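You operate a simulated robot arm through the tools that you are given. There is no shell and no other tool. Be economical: measure what you need, move in short steps, check, and stop when the job is done.

You run a simulated robot arm. Do the job below in one go: nothing can be reset, and whatever is moved stays where it is left.

Task
Bring the dead machine up and start side A alone.
Fine: isolator, air valve and key on, then reset.

Only the result counts: the job must be done as asked and must still hold three seconds after the hand-in. Knocking over, shifting, dropping, spilling or breaking anything else fails it.

Robot
A 7-joint arm with a fingered hand, fixed in place. Base frame: the origin is at the foot of the arm, x ahead of it, y to its left, z up. Lengths are in m, angles in rad, forces in N, time in s.
With the tool pointing down near the work surface it reaches from about 0.1 to 0.68 m from the base axis. Its first joint turns from -2.897 to 2.897 rad. Payload 3.4 kg.
Tool frame: the origin (TCP) lies between the finger pads and is the grasp point; the fingertips stand 0.025 m ahead of it; z points along the fingers, y is the line along which they close. The gripper opens to 0.088 m. The gripper's body begins 0.029 m behind the TCP. The gripper is a hand of 3 fingers: y runs from the thumb to the fingers, the wrist lies at [-0.013, -0.106, -0.174] in the tool frame, and closing takes about 1.5 s.
Orientation is that of the tool frame in the base frame, as [roll, pitch, yaw] about the fixed x, y, z axes, in that order (R = Rz(yaw) Ry(pitch) Rx(roll)). With the fingers straight down and the wrist toward the robot, the tool's x, y and z point along [0, 1, 0], [1, 0, 0] and [0, 0, -1] of the base frame.

Tools
- The arm moves only by the tool arm_command. Its argument "motion" is a list that holds one entry, the list of rows, each a list of 6 numbers: the turn, a rotation vector about the tool's x, y, z in rad, then the shift along the tool's x, y, z in m. In form: [[[wx, wy, wz, x, y, z], ...]]. A call has 1 to 12 rows; each row is the pose to reach, as a shift and turn from the pose commanded when the call began, along the tool's axes at that moment. "gripper" is the closure, from 0 (fully open) to 1 (shut), set as the call begins (left out, the last holds). Rows are played at 5 a second. More than 0.05 m and 0.15 rad between two rows, or a gripper value outside its range, and nothing of the call is played. A pose out of reach is approached as far as the arm can. The call stops where the force on the tool passes 50 N (or 10 N more than at its start, if that is more) or the arm is blocked; 0.2 s more then pass. Each finger travels about 0.072 m/s and halts on what it meets, pressing with about 26 N; the grip force reading is that of the motor and also rises with nothing between the fingers. The clock runs only during rows and for 0.2 s after the last one: add rows that repeat a pose to give the fingers time. The reply holds the time, the measured pose of the TCP, the force on the tool along the base axes, the opening and the grip force, in the units named above and with some noise, with the torque about the TCP (base axes, N m) and any sound that the robot's microphone picked up.
- Cameras (640 x 400 px; columns grow to the right, rows downward): "scene" is fixed at [0.2174, -0.5035, 1.9048]; the picture's right is [0.72, -0.70, 0.00], its down [-0.59, -0.61, -0.53] and it looks along [0.37, 0.38, -0.85] (base axes); focal length 326 px, centre (320, 200). "wrist" rides on the gripper at [0.058, -0.085, -0.099] in the tool frame; the picture's right is [-0.67, 0.35, -0.66], its down [-0.69, -0.63, 0.37] and it looks along [-0.29, 0.69, 0.66] (tool axes); focal length 261 px, centre (320, 200). There is no depth. A picture from a camera that has moved, and an enlarged one, comes with that camera's place and axes in the base frame and with its lens. The place of the scene camera against the robot may be out by one fixed shift of up to 0.018 m in any direction.
- capture(camera): a new picture of that camera. No time passes.
- lift_body(by): slides the trunk up (or, below 0, down) by that many m; the arm rides with it, the base frame stays. It gives what a move gives, with no picture.
- finger_targets(index, middle, thumb_bend, thumb_turn): sets how far each is bent, from 0 (flat) to 1 (curled in); at 0.3 the hand is open as for a grip, at 0.7 the pads meet at the TCP. One left out holds its place. A second passes; each finger stops where it meets its share of the squeeze, and holds until it gets a number again. A gripper value or a shape takes the hand back. It gives what a move gives, with no picture; readings hold the bend of each and the force on the fingers (four entries, about 0 where the hand has none), thumb and palm. thumb_turn goes from beside the hand (0) to across from the fingers (1), as for a grip.
- grasp_type(shape): the hand has 3 fingers and takes this shape, open, in about a second: jaw (thumb against the fingers, like two jaws); tri (thumb and two fingers); tip (a fingertip pinch); poke (one finger out to press); point (the index stretched); flat (the hand flat); cup (the hand cupped); fist (a fist). The gripper value then closes the fingers along that shape, each until it touches; the sizes above hold for jaw. It gives what a move gives, with no picture.
- inspect(camera, box): a new picture of the part [left, top, right, bottom] of that camera's present view, enlarged. No time passes.
- hand_in(): hands the job in; it is judged then, once.

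Work in short steps. Places have to be worked out from the pictures, the camera data and where the tool is seen: move nearer, look again, correct. Check each grasp and each placing, and mend what went wrong. You have 120 turns and 76 pictures in all, those below and enlarged ones among them. Open the gripper and draw the arm clear of the work before you hand the job in, unless the task says otherwise; then end with one line.

The tools are called after ">>>" by a JSON object that holds its "method" and its "body". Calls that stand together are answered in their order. arm_command: Moves the arm, as the interface text tells. Its arguments: {"type":"object","properties":{"motion":{"type":"array"},"gripper":{"type":"number"}},"required":["motion"]} The other tools are called the same way: lift_body (by) slides the trunk up or down; grasp_type (shape) gives the hand a shape; finger_targets (index, middle, thumb_bend, thumb_turn) moves the fingers one by one; capture (camera) takes a picture; inspect (camera, box) takes an enlarged picture of a part of a camera's view; hand_in () hands the job in.

At the start:

```text
time: 0.0
ee_pos: [0.2476, -0.1289, 1.3943]
tcp_rot: [-3.141, 0.0, 1.571]
contact_force: [-0.3, -0.6, 0.1]
wrist_torque: [0.04, 0.02, 0.03]
opening: 0.0876
gripper_force: 0.1
shape: jaw
bend: [0.3, 0.3, 0.3, 0.98]
finger forces: [0.0, 0.1, 0.0, 0.0, 0.1, 0.0]
trunk travel left (down, up): [-0.525, 0.065]
```

scene: 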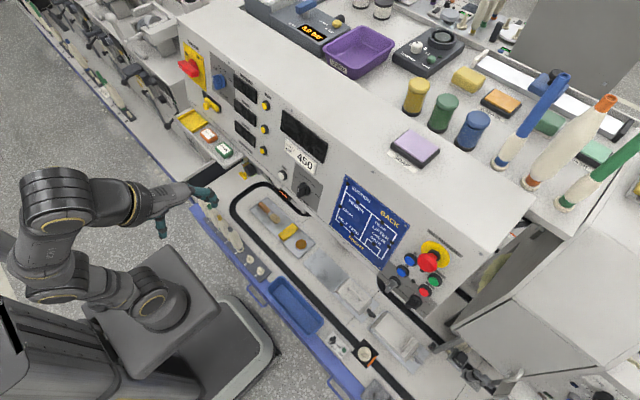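
wrist: 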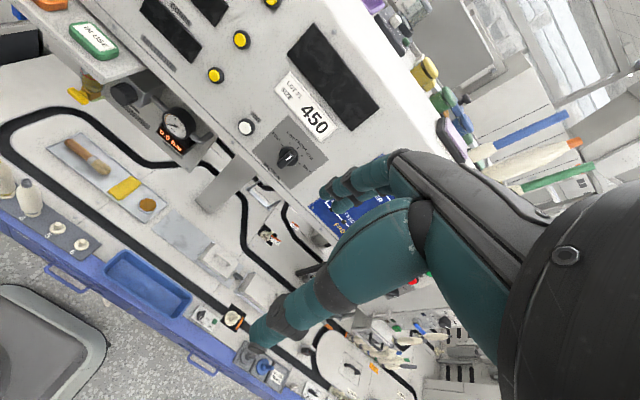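

I start by enlarging the parts of the panel that matter: the isolator area at left, the middle, and the button cluster.

>>> {"method": "inspect", "body": {"camera": "scene", "box": [160, 30, 320, 130]}}

>>> {"method": "inspect", "body": {"camera": "scene", "box": [320, 165, 480, 315]}}

>>> {"method": "inspect", "body": {"camera": "scene", "box": [160, 80, 340, 240]}}

```text
4.00 times, centred on (240, 80) of scene
camera zoom: at [0.2174, -0.5035, 1.9048], right [0.72, -0.7, 0.0], down [-0.59, -0.61, -0.53], along [0.37, 0.38, -0.85], focal length 1303 px, centre (640, 680)
```

zoom: 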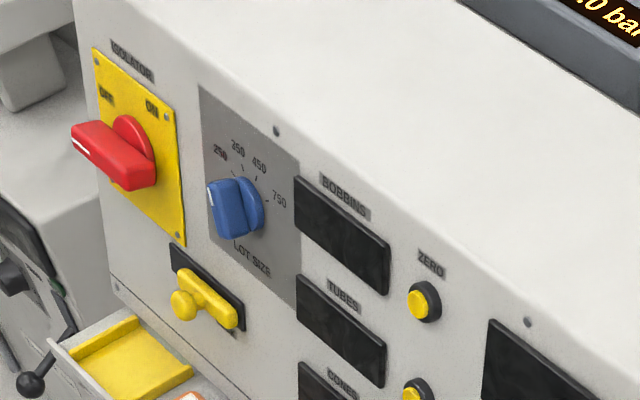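

```text
2.67 times, centred on (400, 240) of scene
camera zoom: at [0.2174, -0.5035, 1.9048], right [0.72, -0.7, 0.0], down [-0.59, -0.61, -0.53], along [0.37, 0.38, -0.85], focal length 868 px, centre (107, 93)
```

zoom: 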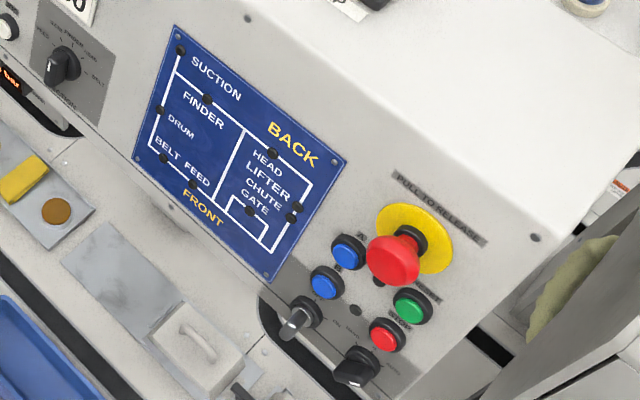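

```text
2.50 times, centred on (250, 160) of scene
camera zoom: at [0.2174, -0.5035, 1.9048], right [0.72, -0.7, 0.0], down [-0.59, -0.61, -0.53], along [0.37, 0.38, -0.85], focal length 814 px, centre (495, 300)
```

zoom: 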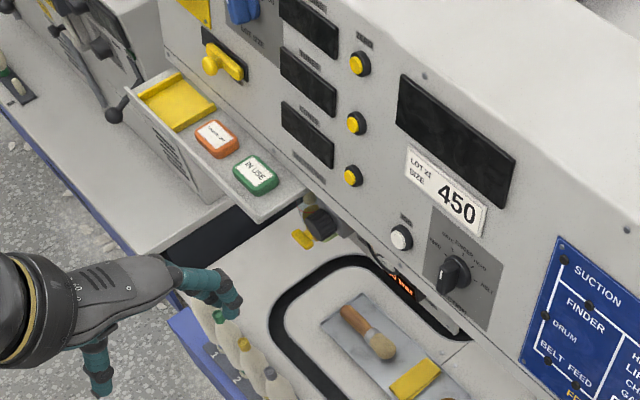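

Triangulating the knob, white button and display between both cameras gives a panel tilted back about 23°: x ≈ 0.523 + 0.42·(z−1.171), parallel to y. The button cluster is near (0.53, −0.46, 1.19), so I move the wrist camera over to look at it.

>>> {"method": "arm_command", "body": {"motion": [[[0, 0, 0, -0.045, 0.015, 0.006], [0, 0, 0, -0.09, 0.03, 0.012], [0, 0, 0, -0.135, 0.045, 0.018], [0, 0, 0, -0.18, 0.06, 0.024], [0, 0, 0, -0.225, 0.075, 0.03], [0, 0, 0, -0.27, 0.09, 0.036], [0, 0, 0, -0.315, 0.105, 0.042], [0, 0, 0, -0.36, 0.12, 0.048], [0, 0, 0, -0.4, 0.135, 0.054], [0, 0, 0, -0.435, 0.15, 0.06], [0, 0, 0, -0.435, 0.15, 0.06]]]}}

>>> {"method": "capture", "body": {"camera": "wrist"}}

```text
time: 2.4
ee_pos: [0.3381, -0.4015, 1.2369]
tcp_rot: [3.141, 0.002, 1.57]
contact_force: [-0.9, 0.2, 0.5]
wrist_torque: [0.02, 0.0, -0.01]
opening: 0.0879
gripper_force: 0.0
shape: jaw
bend: [0.3, 0.3, 0.3, 0.98]
finger forces: [0.1, 0.0, 0.1, 0.0, 0.0, 0.1]
out of reach, approached as far as the arm can: row 2, 3, 4, 5, 6, 7, 8, 9, 10, 11
trunk travel left (down, up): [-0.525, 0.065]
```

```text
70 pictures are left
camera wrist: at [0.2525, -0.3437, 1.3365], right [0.35, -0.67, 0.66], down [-0.63, -0.69, -0.36], along [0.69, -0.29, -0.66], focal length 261 px, centre (320, 200)
```

wrist: 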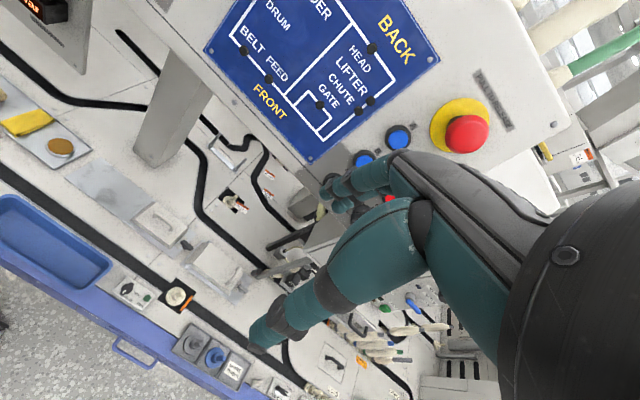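

The arm's reach is limited with the tool down. I turn the hand so the fingers point toward the panel, which extends reach; halfway first.

>>> {"method": "arm_command", "body": {"motion": [[[-0.14, 0, 0, 0, 0, 0], [-0.28, 0, 0, 0, 0, 0], [-0.42, 0, 0, 0, 0, 0], [-0.56, 0, 0, 0, 0, 0], [-0.7, 0, 0, 0, 0, 0]]]}}

>>> {"method": "capture", "body": {"camera": "wrist"}}

```text
time: 3.6
ee_pos: [0.3314, -0.3982, 1.2342]
tcp_rot: [2.439, 0.002, 1.569]
contact_force: [0.7, 0.2, -0.1]
wrist_torque: [-0.02, 0.0, -0.03]
opening: 0.0882
gripper_force: 0.0
shape: jaw
bend: [0.3, 0.3, 0.3, 0.98]
finger forces: [0.0, 0.0, 0.0, 0.0, 0.0, 0.0]
trunk travel left (down, up): [-0.525, 0.065]
```

```text
69 pictures are left
camera wrist: at [0.2014, -0.3413, 1.2558], right [-0.16, -0.67, 0.73], down [-0.24, -0.69, -0.69], along [0.96, -0.29, -0.06], focal length 261 px, centre (320, 200)
```

wrist: 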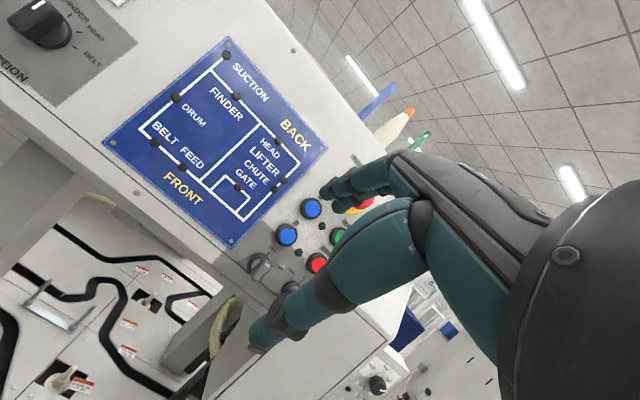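

Good view. I shift right 0.13 m so the cluster is clear of the fingers.

>>> {"method": "arm_command", "body": {"motion": [[[0, 0, 0, -0.045, 0, 0], [0, 0, 0, -0.09, 0, 0], [0, 0, 0, -0.13, 0, 0], [0, 0, 0, -0.13, 0, 0]]]}}

>>> {"method": "inspect", "body": {"camera": "wrist", "box": [120, 100, 360, 250]}}

```text
time: 4.6
ee_pos: [0.3266, -0.5068, 1.2243]
tcp_rot: [2.441, -0.002, 1.571]
contact_force: [-0.6, 0.0, -0.8]
wrist_torque: [0.02, -0.01, 0.02]
opening: 0.0879
gripper_force: 0.1
shape: jaw
bend: [0.3, 0.3, 0.3, 0.98]
finger forces: [0.0, 0.0, 0.1, 0.1, 0.0, 0.1]
out of reach, approached as far as the arm can: row 3, 4
trunk travel left (down, up): [-0.525, 0.065]
```

```text
2.67 times, centred on (240, 175) of wrist
camera zoom: at [0.1974, -0.4483, 1.2465], right [-0.15, -0.67, 0.73], down [-0.25, -0.68, -0.69], along [0.96, -0.28, -0.06], focal length 695 px, centre (533, 267)
```

zoom: 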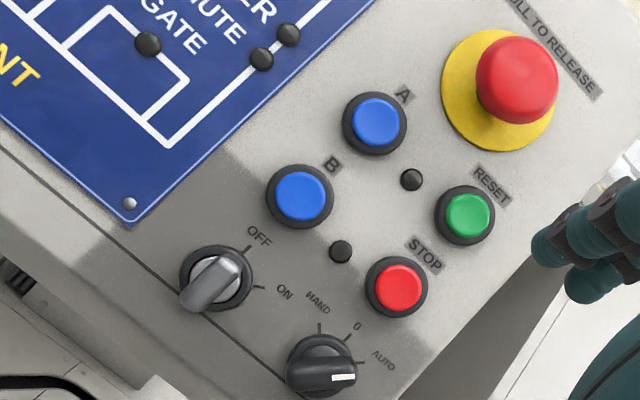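

The cluster reads clearly: key switch (OFF→ON is about 60° clockwise), A/B start buttons, RESET, STOP, a HAND/0/AUTO selector standing at AUTO, and the E-stop. Next I go to the left end, slightly raised, to look at the isolator and air valve.

>>> {"method": "arm_command", "body": {"motion": [[[0, 0, 0, 0.04, 0.016, -0.019], [0, 0, 0, 0.085, 0.032, -0.038], [0, 0, 0, 0.13, 0.032, -0.038], [0, 0, 0, 0.175, 0.032, -0.038], [0, 0, 0, 0.22, 0.032, -0.038], [0, 0, 0, 0.265, 0.032, -0.038], [0, 0, 0, 0.31, 0.032, -0.038], [0, 0, 0, 0.355, 0.032, -0.038], [0, 0, 0, 0.4, 0.032, -0.038], [0, 0, 0, 0.445, 0.032, -0.038], [0, 0, 0, 0.49, 0.032, -0.038], [0, 0, 0, 0.535, 0.032, -0.038]]]}}

>>> {"method": "arm_command", "body": {"motion": [[[0, 0, 0, 0.045, 0, 0], [0, 0, 0, 0.09, 0, 0], [0, 0, 0, 0.135, 0, 0], [0, 0, 0, 0.18, 0, 0], [0, 0, 0, 0.225, 0, 0], [0, 0, 0, 0.27, 0, 0], [0, 0, 0, 0.3, 0, 0], [0, 0, 0, 0.3, 0, 0]]]}}

>>> {"method": "capture", "body": {"camera": "wrist"}}

```text
refused: row 2 steps farther than a row can; nothing moved
```

```text
time: 6.4
ee_pos: [0.3282, -0.2063, 1.2268]
tcp_rot: [2.443, 0.001, 1.568]
contact_force: [-0.5, 0.7, -0.4]
wrist_torque: [0.04, -0.03, 0.0]
opening: 0.0883
gripper_force: 0.0
shape: jaw
bend: [0.3, 0.3, 0.3, 0.98]
finger forces: [0.0, 0.1, 0.0, 0.1, 0.0, 0.0]
trunk travel left (down, up): [-0.525, 0.065]
```

```text
67 pictures are left
camera wrist: at [0.1987, -0.1484, 1.2476], right [-0.16, -0.67, 0.73], down [-0.25, -0.69, -0.68], along [0.96, -0.28, -0.06], focal length 261 px, centre (320, 200)
```

wrist: 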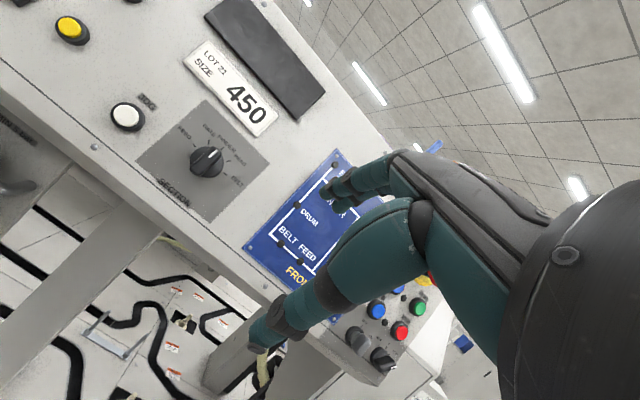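

Only the second call ran, safely. I continue left 0.5 m, raised 5 cm.

>>> {"method": "arm_command", "body": {"motion": [[[0, 0, 0, 0.035, 0.016, -0.019], [0, 0, 0, 0.07, 0.032, -0.038], [0, 0, 0, 0.115, 0.032, -0.038], [0, 0, 0, 0.16, 0.032, -0.038], [0, 0, 0, 0.205, 0.032, -0.038], [0, 0, 0, 0.25, 0.032, -0.038], [0, 0, 0, 0.295, 0.032, -0.038], [0, 0, 0, 0.34, 0.032, -0.038], [0, 0, 0, 0.385, 0.032, -0.038], [0, 0, 0, 0.43, 0.032, -0.038], [0, 0, 0, 0.475, 0.032, -0.038], [0, 0, 0, 0.5, 0.032, -0.038]]]}}

>>> {"method": "capture", "body": {"camera": "wrist"}}

```text
time: 7.4
ee_pos: [0.3682, -0.0731, 1.2043]
tcp_rot: [2.663, -0.123, 1.549]
contact_force: [0.6, -0.8, 0.6]
wrist_torque: [-0.04, 0.03, 0.04]
opening: 0.0879
gripper_force: 0.1
shape: jaw
bend: [0.3, 0.3, 0.3, 0.97]
finger forces: [0.0, 0.0, 0.0, 0.0, 0.0, 0.1]
trunk travel left (down, up): [-0.525, 0.065]
stopped in row 5: the arm was blocked; the commanded pose is now the measured one
```

```text
66 pictures are left
camera wrist: at [0.2474, -0.0194, 1.2601], right [-0.01, -0.76, 0.66], down [-0.4, -0.6, -0.69], along [0.92, -0.27, -0.3], focal length 261 px, centre (320, 200)
```

wrist: 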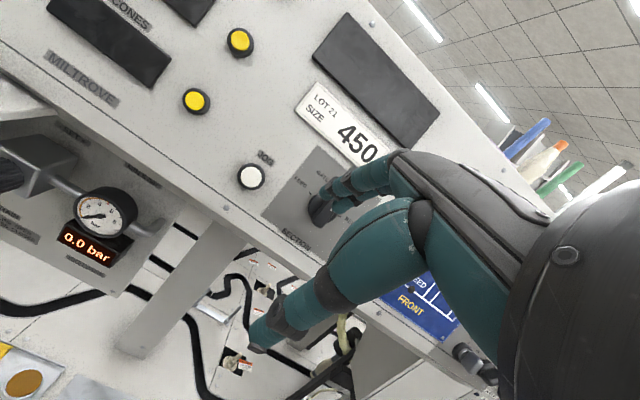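

The arm was blocked, likely folded too close to its trunk, and the pose drifted. I check the scene view.

>>> {"method": "capture", "body": {"camera": "scene"}}

```text
65 pictures are left
```

scene: 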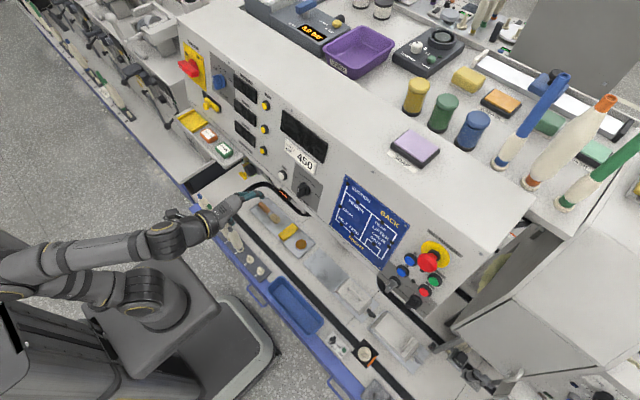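

The elbow is folded back. I return to a tool-down orientation, rising and pulling back, while moving left.

>>> {"method": "arm_command", "body": {"motion": [[[0.12, -0.03, 0, 0.01, -0.004, -0.035], [0.24, -0.06, 0, 0.03, -0.008, -0.07], [0.36, -0.09, 0, 0.05, -0.012, -0.105], [0.48, -0.12, 0, 0.07, -0.016, -0.143], [0.48, -0.12, 0, 0.11, -0.016, -0.143], [0.48, -0.12, 0, 0.155, -0.016, -0.143], [0.48, -0.12, 0, 0.2, -0.016, -0.143], [0.48, -0.12, 0, 0.245, -0.016, -0.143], [0.48, -0.12, 0, 0.29, -0.016, -0.143]]]}}

>>> {"method": "capture", "body": {"camera": "wrist"}}

```text
time: 9.4
ee_pos: [0.2875, 0.2066, 1.3583]
tcp_rot: [3.122, 0.003, 1.518]
contact_force: [0.8, -0.4, -0.1]
wrist_torque: [0.03, -0.03, 0.02]
opening: 0.0879
gripper_force: 0.2
shape: jaw
bend: [0.3, 0.3, 0.3, 0.97]
finger forces: [0.0, 0.0, 0.0, 0.1, 0.0, 0.0]
trunk travel left (down, up): [-0.525, 0.065]
```

```text
64 pictures are left
camera wrist: at [0.2033, 0.2685, 1.4557], right [0.3, -0.69, 0.66], down [-0.66, -0.65, -0.38], along [0.69, -0.32, -0.65], focal length 261 px, centre (320, 200)
```

wrist: 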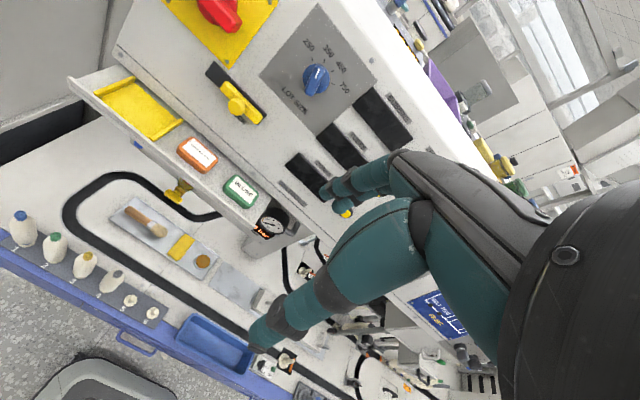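

Clear passage. I zoom on the isolator/yellow handle area and on the gauge with its yellow part.

>>> {"method": "inspect", "body": {"camera": "wrist", "box": [150, 0, 310, 100]}}

>>> {"method": "inspect", "body": {"camera": "wrist", "box": [130, 130, 310, 250]}}

>>> {"method": "inspect", "body": {"camera": "wrist", "box": [190, 50, 290, 130]}}

```text
4.00 times, centred on (230, 50) of wrist
camera zoom: at [0.2033, 0.2685, 1.4557], right [0.3, -0.69, 0.66], down [-0.66, -0.65, -0.38], along [0.69, -0.32, -0.65], focal length 1043 px, centre (680, 800)
```

zoom: 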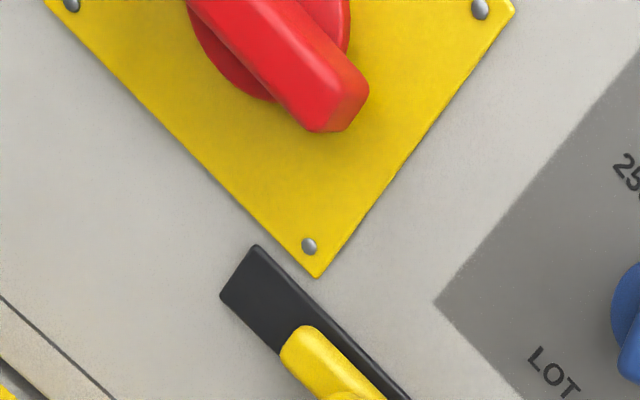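

```text
3.33 times, centred on (220, 190) of wrist
camera zoom: at [0.2033, 0.2685, 1.4557], right [0.3, -0.69, 0.66], down [-0.66, -0.65, -0.38], along [0.69, -0.32, -0.65], focal length 869 px, centre (653, 233)
```

zoom: 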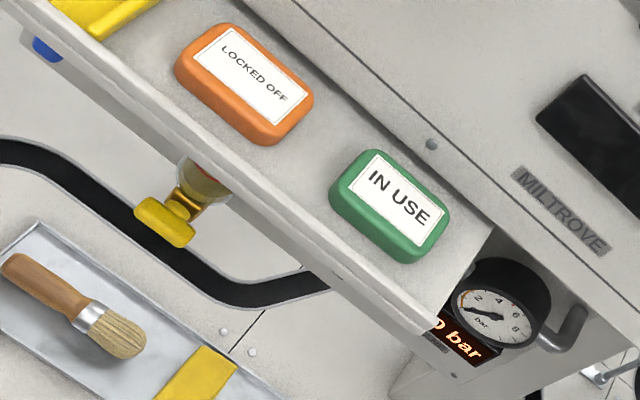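

```text
5.00 times, centred on (240, 90) of wrist
camera zoom: at [0.2033, 0.2685, 1.4557], right [0.3, -0.69, 0.66], down [-0.66, -0.65, -0.38], along [0.69, -0.32, -0.65], focal length 1303 px, centre (720, 750)
```

zoom: 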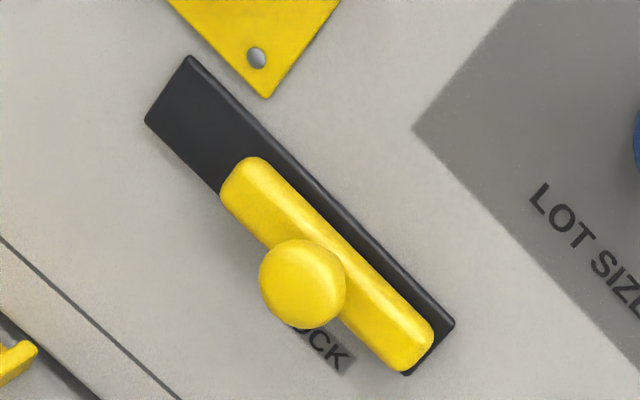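

Triangulation shows the tagged shelf is at z≈1.07 and the deck under the panel lies lower: the yellow ball valve on the pipe is near (0.56, 0.31, 0.79), while the yellow slider on the panel is marked "LOCK". Isolator first: move left and tilt to view it.

>>> {"method": "arm_command", "body": {"motion": [[[-0.13, 0, 0, 0.04, 0, 0], [-0.26, 0, 0, 0.08, 0, 0], [-0.39, 0, 0, 0.12, 0, 0], [-0.52, 0, 0, 0.15, 0, 0], [-0.52, 0, 0, 0.15, 0, 0]]]}}

>>> {"method": "capture", "body": {"camera": "wrist"}}

```text
time: 10.6
ee_pos: [0.3239, 0.3223, 1.3698]
tcp_rot: [2.701, -0.1, 1.522]
contact_force: [-0.1, -0.2, -1.1]
wrist_torque: [-0.03, -0.02, -0.02]
opening: 0.0879
gripper_force: 0.0
shape: jaw
bend: [0.3, 0.3, 0.3, 0.97]
finger forces: [0.0, 0.0, 0.1, 0.0, 0.0, 0.0]
trunk travel left (down, up): [-0.525, 0.065]
stopped in row 5: the arm was blocked; the commanded pose is now the measured one
```

```text
60 pictures are left
camera wrist: at [0.2076, 0.3797, 1.4288], right [0.0, -0.74, 0.67], down [-0.44, -0.6, -0.66], along [0.9, -0.3, -0.33], focal length 261 px, centre (320, 200)
```

wrist: 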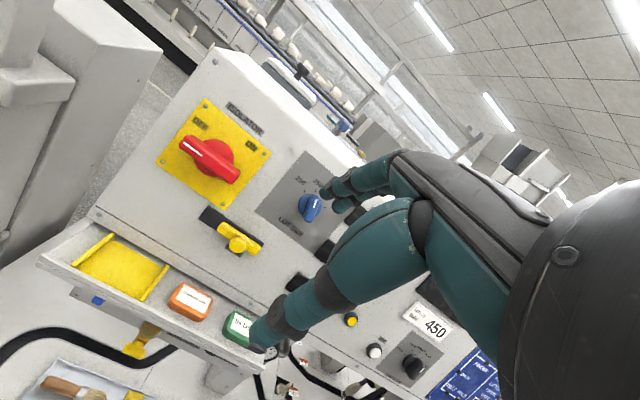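

The isolator, OFF/ON labels and the LOCK slider are visible; zooming to read them.

>>> {"method": "inspect", "body": {"camera": "wrist", "box": [140, 80, 300, 180]}}

>>> {"method": "inspect", "body": {"camera": "wrist", "box": [180, 180, 308, 260]}}

```text
4.00 times, centred on (220, 130) of wrist
camera zoom: at [0.2076, 0.3797, 1.4288], right [0.0, -0.74, 0.67], down [-0.44, -0.6, -0.66], along [0.9, -0.3, -0.33], focal length 1043 px, centre (720, 480)
```

zoom: 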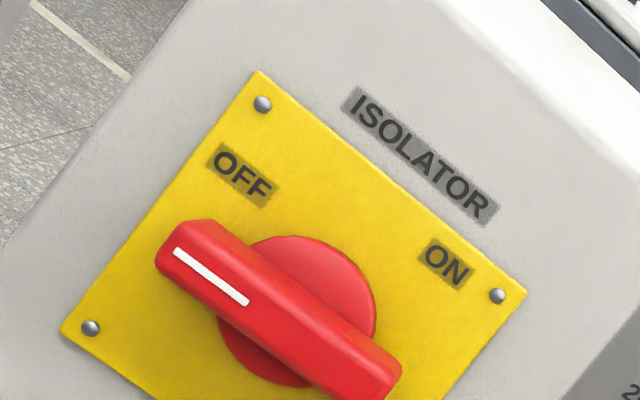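

```text
5.00 times, centred on (244, 220) of wrist
camera zoom: at [0.2076, 0.3797, 1.4288], right [0.0, -0.74, 0.67], down [-0.44, -0.6, -0.66], along [0.9, -0.3, -0.33], focal length 1303 px, centre (700, 100)
```

zoom: 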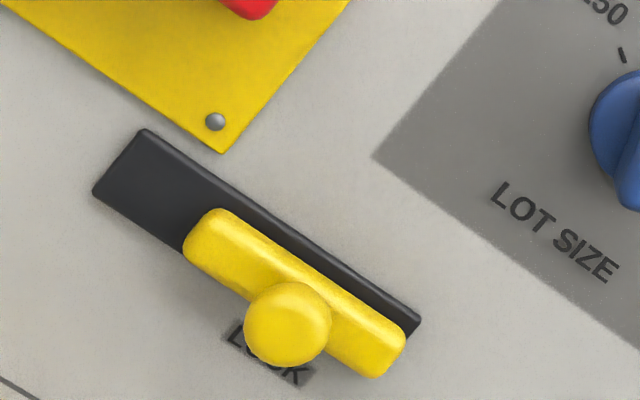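

The isolator pivot is at about (0.545, 0.413, 1.258), marker end at the left (OFF), ON clockwise. I'll push the left end up with closed fingers; first yaw the hand left so the arm pose is more comfortable, then tilt.

>>> {"method": "arm_command", "body": {"motion": [[[0.012, 0.053, -0.112, 0, 0, 0], [0.025, 0.106, -0.225, 0, 0, 0], [0.037, 0.16, -0.337, 0, 0, 0], [0.05, 0.213, -0.45, 0, 0, 0], [0.05, 0.213, -0.45, 0, 0, 0]]], "gripper": 1}}

>>> {"method": "arm_command", "body": {"motion": [[[-0.14, 0, 0, 0, 0, 0], [-0.28, 0, 0, 0, 0, 0], [-0.42, 0, 0, 0, 0, 0], [-0.56, 0, 0, 0, 0, 0], [-0.56, 0, 0, 0, 0, 0]]]}}

```text
time: 11.8
ee_pos: [0.323, 0.3224, 1.3691]
tcp_rot: [2.7, -0.097, 2.021]
contact_force: [-0.2, 0.3, 0.4]
wrist_torque: [0.0, -0.02, 0.01]
opening: 0.0001
gripper_force: 25.9
shape: jaw
bend: [0.7, 0.7, 0.36, 1.0]
finger forces: [0.0, 0.0, 0.0, 0.0, 0.0, 0.0]
trunk travel left (down, up): [-0.525, 0.065]
```

```text
time: 13.2
ee_pos: [0.3598, 0.3158, 1.3414]
tcp_rot: [2.236, -0.167, 2.005]
contact_force: [0.2, 0.0, -0.6]
wrist_torque: [-0.03, 0.0, 0.02]
opening: 0.0
gripper_force: 26.3
shape: jaw
bend: [0.7, 0.7, 0.36, 1.0]
finger forces: [0.1, 0.0, 0.1, 0.0, 0.1, 0.1]
trunk travel left (down, up): [-0.525, 0.065]
stopped in row 5: the arm was blocked; the commanded pose is now the measured one
```

Hand now tilted/yawed well. I move the closed fingertips to just in front of and below the lever's left end.

>>> {"method": "arm_command", "body": {"motion": [[[0, 0, 0, 0.012, -0.0065, 0.045], [0, 0, 0, 0.024, -0.013, 0.09], [0, 0, 0, 0.036, -0.0195, 0.135], [0, 0, 0, 0.042, -0.023, 0.16], [0, 0, 0, 0.048, -0.026, 0.187], [0, 0, 0, 0.048, -0.026, 0.187]]]}}

>>> {"method": "capture", "body": {"camera": "wrist"}}

>>> {"method": "inspect", "body": {"camera": "scene", "box": [140, 30, 300, 130]}}

```text
time: 13.9
ee_pos: [0.314, 0.4336, 1.28]
tcp_rot: [2.284, -0.269, 2.259]
contact_force: [-0.4, 0.2, 1.3]
wrist_torque: [0.01, -0.01, 0.0]
opening: 0.0
gripper_force: 25.7
shape: jaw
bend: [0.7, 0.7, 0.36, 1.0]
finger forces: [0.1, 0.0, 0.1, 0.0, 0.0, 0.1]
trunk travel left (down, up): [-0.525, 0.065]
stopped in row 3: the arm was blocked; the commanded pose is now the measured one
```

```text
57 pictures are left
camera wrist: at [0.1768, 0.3935, 1.2959], right [0.32, -0.81, 0.49], down [0.2, -0.45, -0.87], along [0.93, 0.37, 0.02], focal length 261 px, centre (320, 200)
```

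wrist: 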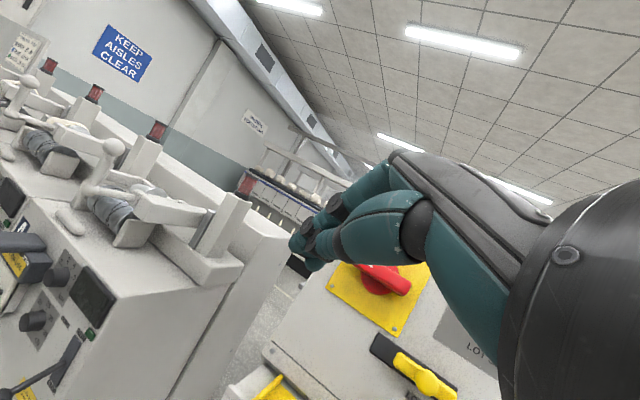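

```text
4.00 times, centred on (220, 80) of scene
camera zoom: at [0.2174, -0.5035, 1.9048], right [0.72, -0.7, 0.0], down [-0.59, -0.61, -0.53], along [0.37, 0.38, -0.85], focal length 1303 px, centre (720, 680)
```

zoom: 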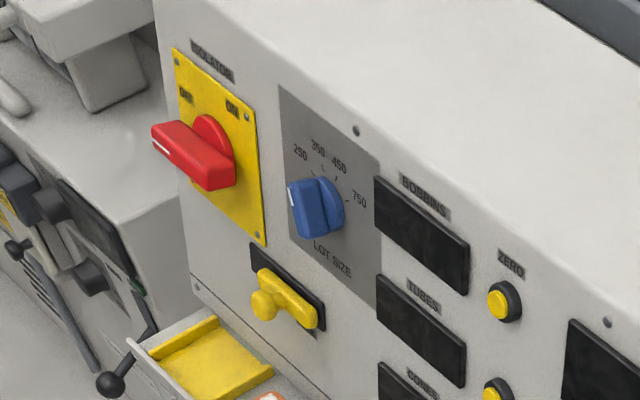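

The arm was again blocked by its own limits and drifted. I look at the arm's configuration.

>>> {"method": "capture", "body": {"camera": "scene"}}

```text
55 pictures are left
```

scene: 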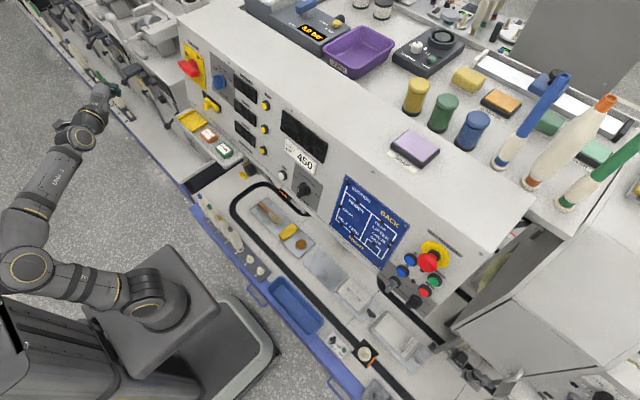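

From the reach data I model the wrist's reach as ≈0.65 m around a shoulder at z≈0.955, plus wrist limits when the hand tilts while folded. I return to a tool-down pose (yawed left), raise the trunk, then extend.

>>> {"method": "arm_command", "body": {"motion": [[[0.122, -0.046, 0.005, -0.013, -0.003, -0.026], [0.245, -0.091, 0.01, -0.025, -0.005, -0.053], [0.367, -0.137, 0.015, -0.038, -0.008, -0.079], [0.49, -0.183, 0.02, -0.051, -0.01, -0.105], [0.612, -0.229, 0.024, -0.064, -0.013, -0.131], [0.735, -0.274, 0.029, -0.076, -0.015, -0.158], [0.857, -0.32, 0.034, -0.089, -0.018, -0.184], [0.857, -0.32, 0.034, -0.089, -0.018, -0.184]]]}}

>>> {"method": "lift_body", "body": {"by": 0.065}}

```text
time: 15.7
ee_pos: [0.2662, 0.2514, 1.3583]
tcp_rot: [-3.115, 0.008, 2.106]
contact_force: [0.4, 0.6, 0.6]
wrist_torque: [0.01, -0.02, 0.03]
opening: 0.0
gripper_force: 25.8
shape: jaw
bend: [0.7, 0.7, 0.36, 1.0]
finger forces: [0.0, 0.1, 0.0, 0.0, 0.1, 0.0]
trunk travel left (down, up): [-0.525, 0.065]
```

```text
time: 16.7
ee_pos: [0.2657, 0.2495, 1.4242]
tcp_rot: [-3.119, 0.007, 2.106]
contact_force: [-0.1, -1.1, -0.4]
wrist_torque: [-0.01, 0.04, 0.0]
opening: 0.0002
gripper_force: 25.7
shape: jaw
bend: [0.7, 0.7, 0.36, 1.0]
finger forces: [0.0, 0.1, 0.0, 0.0, 0.1, 0.0]
trunk travel left (down, up): [-0.59, 0.0]
```

Now I extend toward the isolator's right end, staying clear of the panel, with slight tilt.

>>> {"method": "arm_command", "body": {"motion": [[[0, 0, 0, -0.004, 0.04, 0.017], [0, 0, 0, -0.008, 0.08, 0.034], [-0.1, 0, 0, -0.012, 0.12, 0.05], [-0.2, 0, 0, -0.017, 0.16, 0.067], [-0.3, 0, 0, -0.021, 0.202, 0.084], [-0.4, 0, 0, -0.021, 0.202, 0.084], [-0.4, 0, 0, -0.021, 0.202, 0.084]]]}}

>>> {"method": "capture", "body": {"camera": "wrist"}}

>>> {"method": "inspect", "body": {"camera": "scene", "box": [140, 30, 300, 130]}}

```text
time: 18.3
ee_pos: [0.449, 0.3343, 1.3358]
tcp_rot: [2.766, 0.007, 2.104]
contact_force: [0.4, -0.5, -0.7]
wrist_torque: [-0.01, 0.0, -0.02]
opening: 0.0
gripper_force: 25.5
shape: jaw
bend: [0.7, 0.7, 0.36, 1.0]
finger forces: [0.1, 0.0, 0.1, 0.0, 0.0, 0.0]
trunk travel left (down, up): [-0.59, 0.0]
```

```text
54 pictures are left
camera wrist: at [0.3188, 0.3247, 1.3962], right [0.41, -0.53, 0.74], down [-0.04, -0.82, -0.57], along [0.91, 0.21, -0.36], focal length 261 px, centre (320, 200)
```

wrist: 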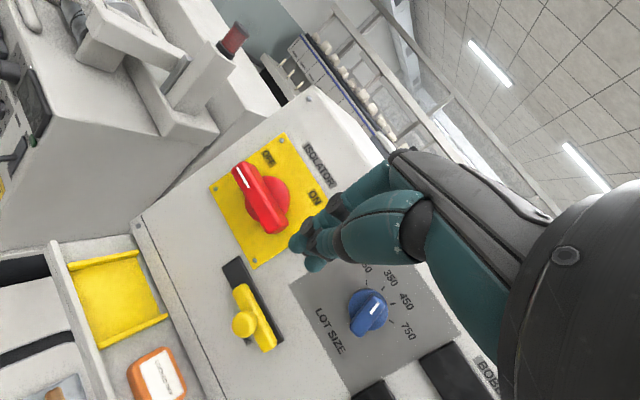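

```text
4.00 times, centred on (220, 80) of scene
camera zoom: at [0.2174, -0.5035, 1.9048], right [0.72, -0.7, 0.0], down [-0.59, -0.61, -0.53], along [0.37, 0.38, -0.85], focal length 1303 px, centre (720, 680)
```

zoom: 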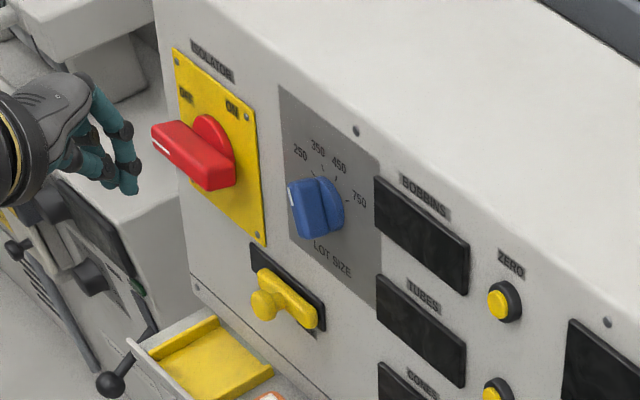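

The pose matches (scene reprojection within 3 px). Lever front face is centred near (0.507, 0.405, 1.272), with its right end at y≈0.374. I position the tip just above the right end.

>>> {"method": "arm_command", "body": {"motion": [[[0, 0, 0, -0.006, 0.032, 0.009], [0, 0, 0, -0.012, 0.063, 0.019], [0, 0, 0, -0.012, 0.063, 0.019]]]}}

>>> {"method": "inspect", "body": {"camera": "wrist", "box": [160, 100, 400, 300]}}

>>> {"method": "inspect", "body": {"camera": "scene", "box": [140, 30, 300, 130]}}

```text
time: 19.1
ee_pos: [0.512, 0.3571, 1.341]
tcp_rot: [2.765, 0.008, 2.104]
contact_force: [-0.1, -0.2, -0.5]
wrist_torque: [0.0, 0.03, -0.03]
opening: 0.0001
gripper_force: 26.2
shape: jaw
bend: [0.7, 0.7, 0.36, 1.0]
finger forces: [0.0, 0.0, 0.0, 0.1, 0.1, 0.0]
trunk travel left (down, up): [-0.59, 0.0]
```

```text
2.00 times, centred on (280, 200) of wrist
camera zoom: at [0.3823, 0.3482, 1.4021], right [0.41, -0.53, 0.74], down [-0.04, -0.82, -0.57], along [0.91, 0.2, -0.36], focal length 521 px, centre (400, 200)
```

zoom: 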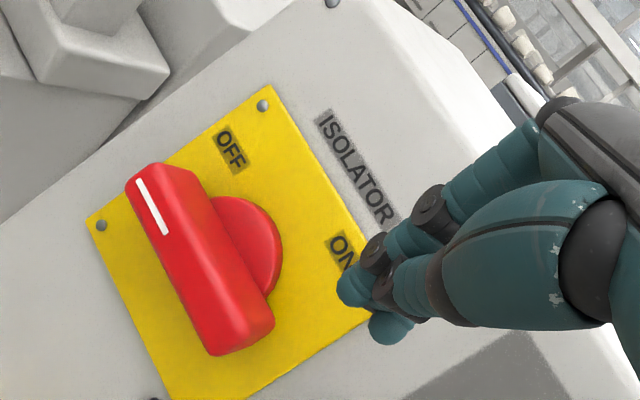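

```text
4.00 times, centred on (220, 80) of scene
camera zoom: at [0.2174, -0.5035, 1.9048], right [0.72, -0.7, 0.0], down [-0.59, -0.61, -0.53], along [0.37, 0.38, -0.85], focal length 1303 px, centre (720, 680)
```

zoom: 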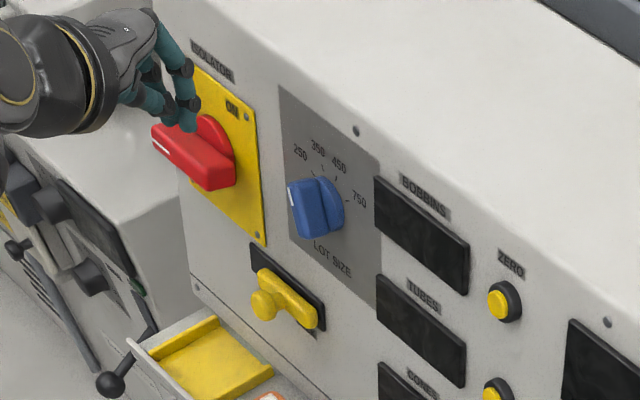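

Tip is above the right end of the lever. I push down in a slight arc following the panel tilt, watching force.

>>> {"method": "arm_command", "body": {"motion": [[[0, 0, 0, 0.003, -0.0158, 0.026], [0, 0, 0, 0.008, -0.033, 0.046], [0, 0, 0, 0.013, -0.0423, 0.0586], [0, 0, 0, 0.022, -0.0524, 0.0738], [0, 0, 0, 0.022, -0.0524, 0.0738]]]}}

>>> {"method": "inspect", "body": {"camera": "wrist", "box": [120, 60, 400, 300]}}

```text
time: 20.3
ee_pos: [0.4853, 0.366, 1.251]
tcp_rot: [2.766, 0.006, 2.106]
contact_force: [-0.1, 0.4, -0.5]
wrist_torque: [-0.01, 0.02, -0.01]
opening: 0.0002
gripper_force: 26.5
shape: jaw
bend: [0.7, 0.7, 0.36, 1.0]
finger forces: [0.0, 0.1, 0.1, 0.0, 0.0, 0.1]
trunk travel left (down, up): [-0.59, 0.0]
```

```text
1.67 times, centred on (260, 180) of wrist
camera zoom: at [0.3552, 0.3568, 1.3133], right [0.41, -0.53, 0.74], down [-0.04, -0.82, -0.57], along [0.91, 0.21, -0.36], focal length 434 px, centre (420, 233)
```

zoom: 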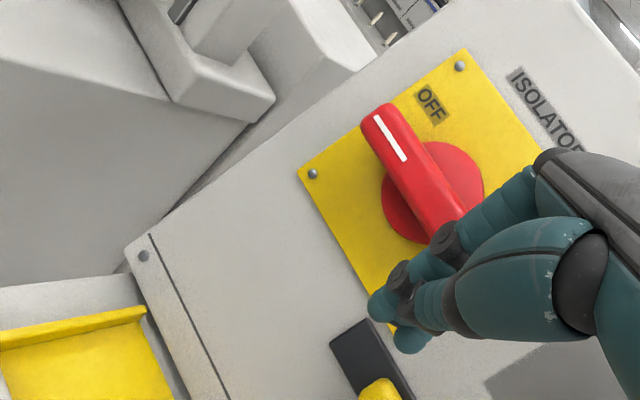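

No contact: the fingers passed in front of or beside the lever. A scene zoom tells which.

>>> {"method": "inspect", "body": {"camera": "scene", "box": [152, 40, 232, 90]}}

```text
8.00 times, centred on (192, 65) of scene
camera zoom: at [0.2174, -0.5035, 1.9048], right [0.72, -0.7, 0.0], down [-0.59, -0.61, -0.53], along [0.37, 0.38, -0.85], focal length 2605 px, centre (1344, 1280)
```

zoom: 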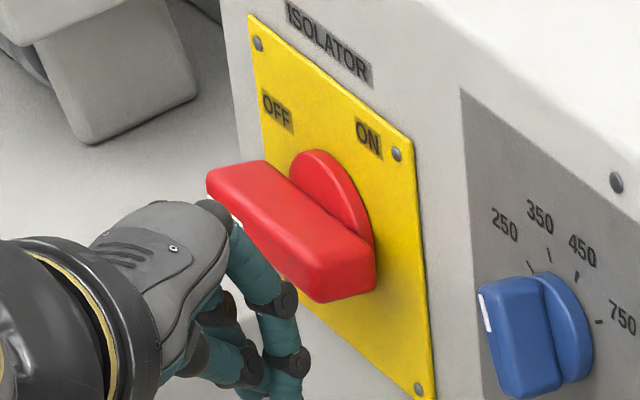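

The fingers passed just in front of the lever (front face at x≈0.515). I go back up, move about 2 cm deeper and push down again.

>>> {"method": "arm_command", "body": {"motion": [[[0, 0, 0, -0.006, 0.026, -0.038], [0, 0, 0, -0.0185, 0.049, -0.072], [0, 0, 0, -0.0287, 0.065, -0.0657], [0, 0, 0, -0.0236, 0.046, -0.041], [0, 0, 0, -0.0205, 0.0358, -0.0288], [0, 0, 0, -0.0174, 0.0256, -0.0168], [0, 0, 0, -0.0118, 0.0174, -0.0061], [0, 0, 0, -0.0118, 0.0174, -0.0061]]]}}

>>> {"method": "inspect", "body": {"camera": "scene", "box": [152, 40, 232, 90]}}

```text
time: 22.1
ee_pos: [0.5008, 0.3619, 1.2644]
tcp_rot: [2.767, 0.007, 2.105]
contact_force: [0.5, -0.3, -0.4]
wrist_torque: [-0.02, 0.0, 0.0]
opening: 0.0
gripper_force: 26.1
shape: jaw
bend: [0.7, 0.7, 0.36, 1.0]
finger forces: [0.0, 0.0, 0.1, 0.1, 0.0, 0.0]
trunk travel left (down, up): [-0.59, 0.0]
```

```text
8.00 times, centred on (192, 65) of scene
camera zoom: at [0.2174, -0.5035, 1.9048], right [0.72, -0.7, 0.0], down [-0.59, -0.61, -0.53], along [0.37, 0.38, -0.85], focal length 2605 px, centre (1344, 1280)
```

zoom: 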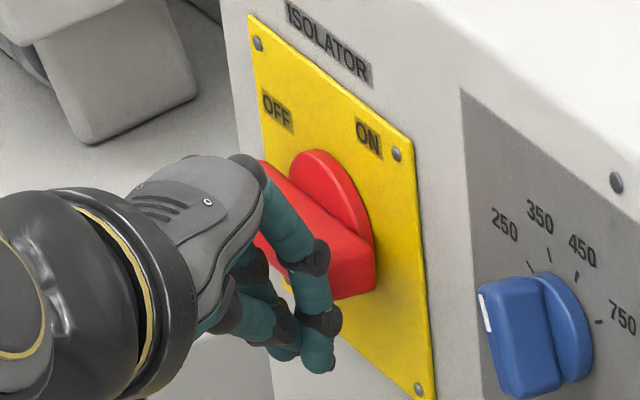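

Still in front of the lever; the scene reprojection of the tip is accurate, so the panel is ~1–2 cm deeper. I repeat with 1.8 cm more depth.

>>> {"method": "arm_command", "body": {"motion": [[[0, 0, 0, -0.0078, 0.0252, -0.0385], [0, 0, 0, -0.0177, 0.0483, -0.0626], [0, 0, 0, -0.0258, 0.06, -0.0547], [0, 0, 0, -0.0207, 0.041, -0.03], [0, 0, 0, -0.0177, 0.0307, -0.0179], [0, 0, 0, -0.0146, 0.0205, -0.0059], [0, 0, 0, -0.0099, 0.0119, 0.0046], [0, 0, 0, -0.0099, 0.0119, 0.0046]]]}}

>>> {"method": "inspect", "body": {"camera": "scene", "box": [152, 40, 232, 90]}}

```text
time: 23.9
ee_pos: [0.517, 0.3609, 1.2648]
tcp_rot: [2.764, 0.006, 2.108]
contact_force: [0.4, -1.2, 0.0]
wrist_torque: [0.01, 0.03, 0.02]
opening: 0.0
gripper_force: 26.2
shape: jaw
bend: [0.7, 0.7, 0.36, 1.0]
finger forces: [0.0, 0.0, 0.0, 0.0, 0.0, 0.1]
trunk travel left (down, up): [-0.59, 0.0]
```

```text
8.00 times, centred on (192, 65) of scene
camera zoom: at [0.2174, -0.5035, 1.9048], right [0.72, -0.7, 0.0], down [-0.59, -0.61, -0.53], along [0.37, 0.38, -0.85], focal length 2605 px, centre (1344, 1280)
```

zoom: 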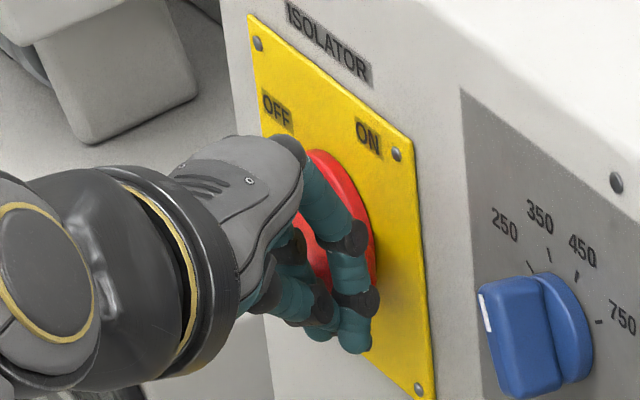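

The lever's right end isn't visible where it was; I check with the wrist camera whether it turned.

>>> {"method": "capture", "body": {"camera": "wrist"}}

```text
46 pictures are left
camera wrist: at [0.3872, 0.352, 1.3262], right [0.41, -0.53, 0.74], down [-0.04, -0.82, -0.57], along [0.91, 0.21, -0.36], focal length 261 px, centre (320, 200)
```

wrist: 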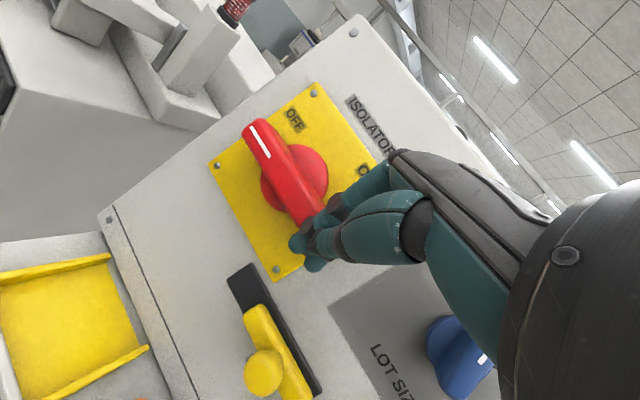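

Both cameras now agree that the lever's front face lies at x≈0.523, y 0.373–0.449, z≈1.262; my finger slipped past just right of its end. I repeat 1.6 cm further left.

>>> {"method": "arm_command", "body": {"motion": [[[0, 0, 0, -0.0099, 0.0265, -0.0326], [0, 0, 0, -0.018, 0.0518, -0.0591], [0, 0, 0, -0.003, 0.0596, -0.0517], [0, 0, 0, 0.001, 0.0441, -0.031], [0, 0, 0, 0.0046, 0.033, -0.0192], [0, 0, 0, 0.0077, 0.0227, -0.0072], [0, 0, 0, 0.0107, 0.0124, 0.0049], [0, 0, 0, 0.0155, 0.0041, 0.0146]]]}}

>>> {"method": "capture", "body": {"camera": "wrist"}}

```text
time: 25.7
ee_pos: [0.5167, 0.3785, 1.2526]
tcp_rot: [2.766, 0.006, 2.106]
contact_force: [-0.1, -0.6, 0.6]
wrist_torque: [-0.02, -0.02, 0.0]
opening: 0.0
gripper_force: 25.8
shape: jaw
bend: [0.7, 0.7, 0.36, 1.0]
finger forces: [0.1, 0.0, 0.0, 0.1, 0.1, 0.0]
trunk travel left (down, up): [-0.59, 0.0]
```

```text
45 pictures are left
camera wrist: at [0.3867, 0.3694, 1.3146], right [0.41, -0.53, 0.74], down [-0.04, -0.82, -0.57], along [0.91, 0.21, -0.36], focal length 261 px, centre (320, 200)
```

wrist: 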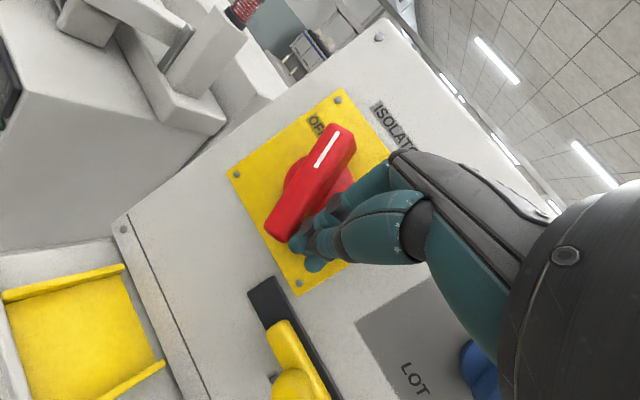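

The lever turned about 70°. I push the lower end further left.

>>> {"method": "arm_command", "body": {"motion": [[[0, 0, 0, 0.006, 0.0033, 0.0013], [0, 0, 0, 0.0115, 0.0063, 0.0025], [0, 0, 0, 0.0172, 0.0095, 0.0037], [0, 0, 0, 0.0172, 0.0095, 0.0037]]]}}

>>> {"method": "capture", "body": {"camera": "wrist"}}

```text
time: 26.7
ee_pos: [0.5171, 0.3971, 1.2538]
tcp_rot: [2.762, 0.003, 2.106]
contact_force: [-3.0, -10.5, 0.5]
wrist_torque: [-0.11, 0.07, -0.05]
opening: 0.0001
gripper_force: 26.0
shape: jaw
bend: [0.7, 0.7, 0.36, 1.0]
finger forces: [0.1, 0.0, 0.0, 0.0, 0.0, 0.1]
trunk travel left (down, up): [-0.59, 0.0]
```

```text
44 pictures are left
camera wrist: at [0.3863, 0.3871, 1.3158], right [0.41, -0.53, 0.74], down [-0.04, -0.82, -0.57], along [0.91, 0.21, -0.36], focal length 261 px, centre (320, 200)
```

wrist: 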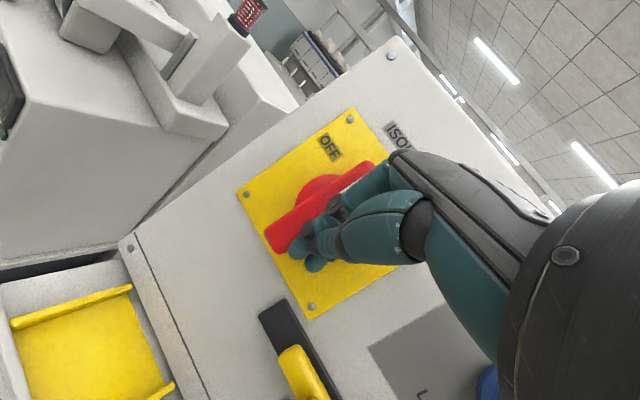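

Lever is nearly vertical with 10 N reaction. I push 1 cm more to find whether that's the stop.

>>> {"method": "arm_command", "body": {"motion": [[[0, 0, 0, 0.0043, 0.0024, 0.001], [0, 0, 0, 0.0086, 0.0048, 0.002], [0, 0, 0, 0.0086, 0.0048, 0.002]]]}}

>>> {"method": "inspect", "body": {"camera": "scene", "box": [152, 30, 232, 80]}}

```text
time: 27.5
ee_pos: [0.5156, 0.399, 1.2545]
tcp_rot: [2.763, 0.005, 2.1]
contact_force: [-5.8, -40.4, -0.7]
wrist_torque: [-0.52, 0.06, -0.39]
opening: 0.0001
gripper_force: 26.2
shape: jaw
bend: [0.7, 0.7, 0.35, 1.0]
finger forces: [14.5, 2.6, 0.1, 0.0, 87.1, 0.0]
trunk travel left (down, up): [-0.59, 0.0]
```

```text
8.00 times, centred on (192, 55) of scene
camera zoom: at [0.2174, -0.5035, 1.9048], right [0.72, -0.7, 0.0], down [-0.59, -0.61, -0.53], along [0.37, 0.38, -0.85], focal length 2605 px, centre (1344, 1360)
```

zoom: 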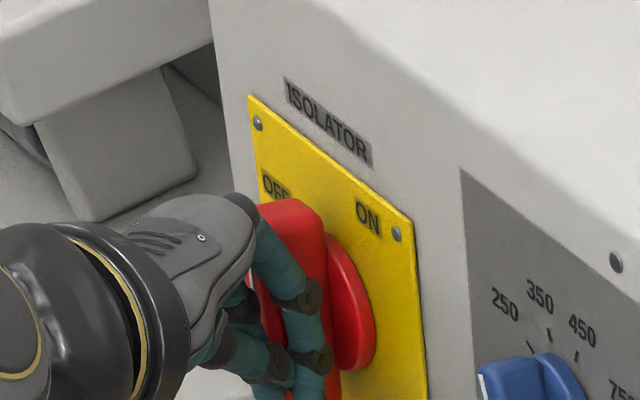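

Hard stop at vertical: the isolator is ON. I back off right and retreat, then verify.

>>> {"method": "arm_command", "body": {"motion": [[[0, 0, 0, -0.013, -0.007, -0.003], [0, 0, 0, -0.026, -0.014, -0.006], [0, 0, 0, -0.01, -0.04, -0.04], [0, 0, 0, 0.0064, -0.0647, -0.079], [0, 0, 0, 0.0064, -0.0647, -0.079]]]}}

>>> {"method": "capture", "body": {"camera": "wrist"}}

>>> {"method": "capture", "body": {"camera": "scene"}}

```text
time: 28.7
ee_pos: [0.4356, 0.366, 1.3037]
tcp_rot: [2.765, 0.006, 2.105]
contact_force: [0.4, -0.8, 0.2]
wrist_torque: [-0.02, 0.01, -0.01]
opening: 0.0
gripper_force: 25.8
shape: jaw
bend: [0.7, 0.7, 0.72, 1.0]
finger forces: [0.0, 0.1, 0.0, 0.1, 0.0, 0.0]
trunk travel left (down, up): [-0.59, 0.0]
```

```text
42 pictures are left
camera wrist: at [0.3057, 0.3577, 1.3647], right [0.41, -0.53, 0.74], down [-0.04, -0.82, -0.57], along [0.91, 0.21, -0.36], focal length 261 px, centre (320, 200)
```

wrist: 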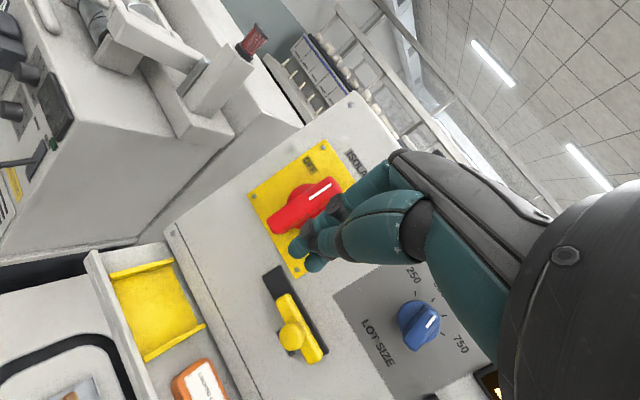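

```text
41 pictures are left
```

scene: 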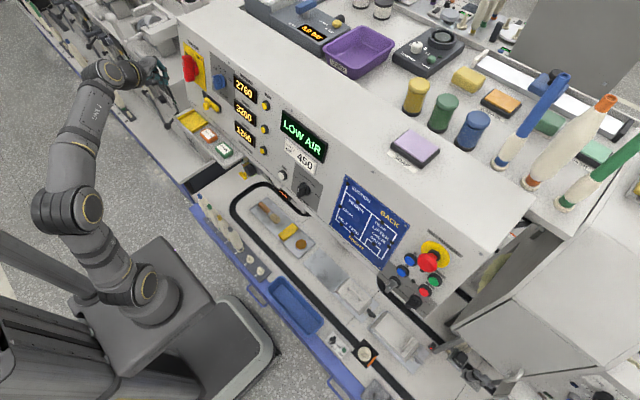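

Isolator ON: displays lit, "LOW AIR" shown. Triangulating the bottles (z≈0.54) confirms everything under the shelf is much lower; the valve at z≈0.79 needs the trunk down. I retract tool-down, then lower.

>>> {"method": "arm_command", "body": {"motion": [[[0.06, 0, 0, -0.003, -0.033, -0.026], [0.13, 0, 0, -0.006, -0.066, -0.052], [0.2, 0, 0, -0.009, -0.1, -0.078], [0.3, 0, 0, -0.012, -0.133, -0.104], [0.376, 0, 0, -0.0156, -0.165, -0.1295], [0.376, 0, 0, -0.0156, -0.165, -0.1295]]]}}

>>> {"method": "lift_body", "body": {"by": -0.25}}

>>> {"method": "capture", "body": {"camera": "wrist"}}

```text
time: 30.1
ee_pos: [0.2708, 0.2509, 1.3617]
tcp_rot: [-3.141, 0.006, 2.105]
contact_force: [-0.3, 0.6, -0.6]
wrist_torque: [0.01, -0.01, -0.04]
opening: 0.0001
gripper_force: 26.1
shape: jaw
bend: [0.7, 0.7, 0.73, 1.0]
finger forces: [0.1, 0.0, 0.0, 0.0, 0.0, 0.0]
trunk travel left (down, up): [-0.59, 0.0]
```

```text
time: 32.7
ee_pos: [0.2712, 0.2507, 1.1122]
tcp_rot: [3.14, 0.006, 2.104]
contact_force: [-0.9, 0.2, -0.1]
wrist_torque: [0.0, -0.01, 0.01]
opening: 0.0
gripper_force: 26.3
shape: jaw
bend: [0.7, 0.7, 0.73, 1.0]
finger forces: [0.0, 0.0, 0.1, 0.0, 0.1, 0.0]
trunk travel left (down, up): [-0.34, 0.25]
```

```text
40 pictures are left
camera wrist: at [0.1678, 0.2584, 1.2109], right [0.64, -0.4, 0.66], down [-0.19, -0.91, -0.36], along [0.75, 0.1, -0.66], focal length 261 px, centre (320, 200)
```

wrist: 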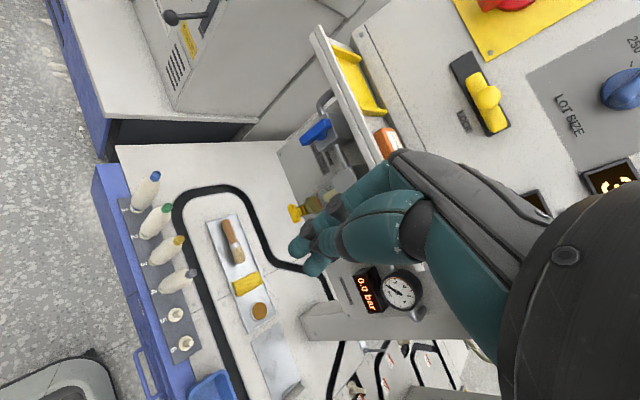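

A back plate under the shelf shows a blue handle, a yellow handle and the gauge. Zooming there.

>>> {"method": "inspect", "body": {"camera": "wrist", "box": [260, 80, 420, 240]}}

```text
2.50 times, centred on (340, 160) of wrist
camera zoom: at [0.1678, 0.2584, 1.2109], right [0.64, -0.4, 0.66], down [-0.19, -0.91, -0.36], along [0.75, 0.1, -0.66], focal length 652 px, centre (270, 300)
```

zoom: 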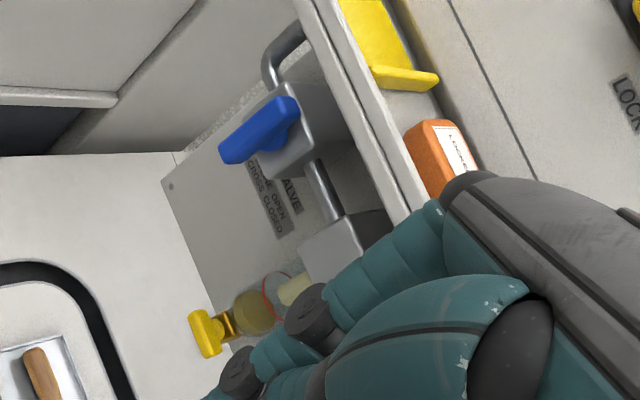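

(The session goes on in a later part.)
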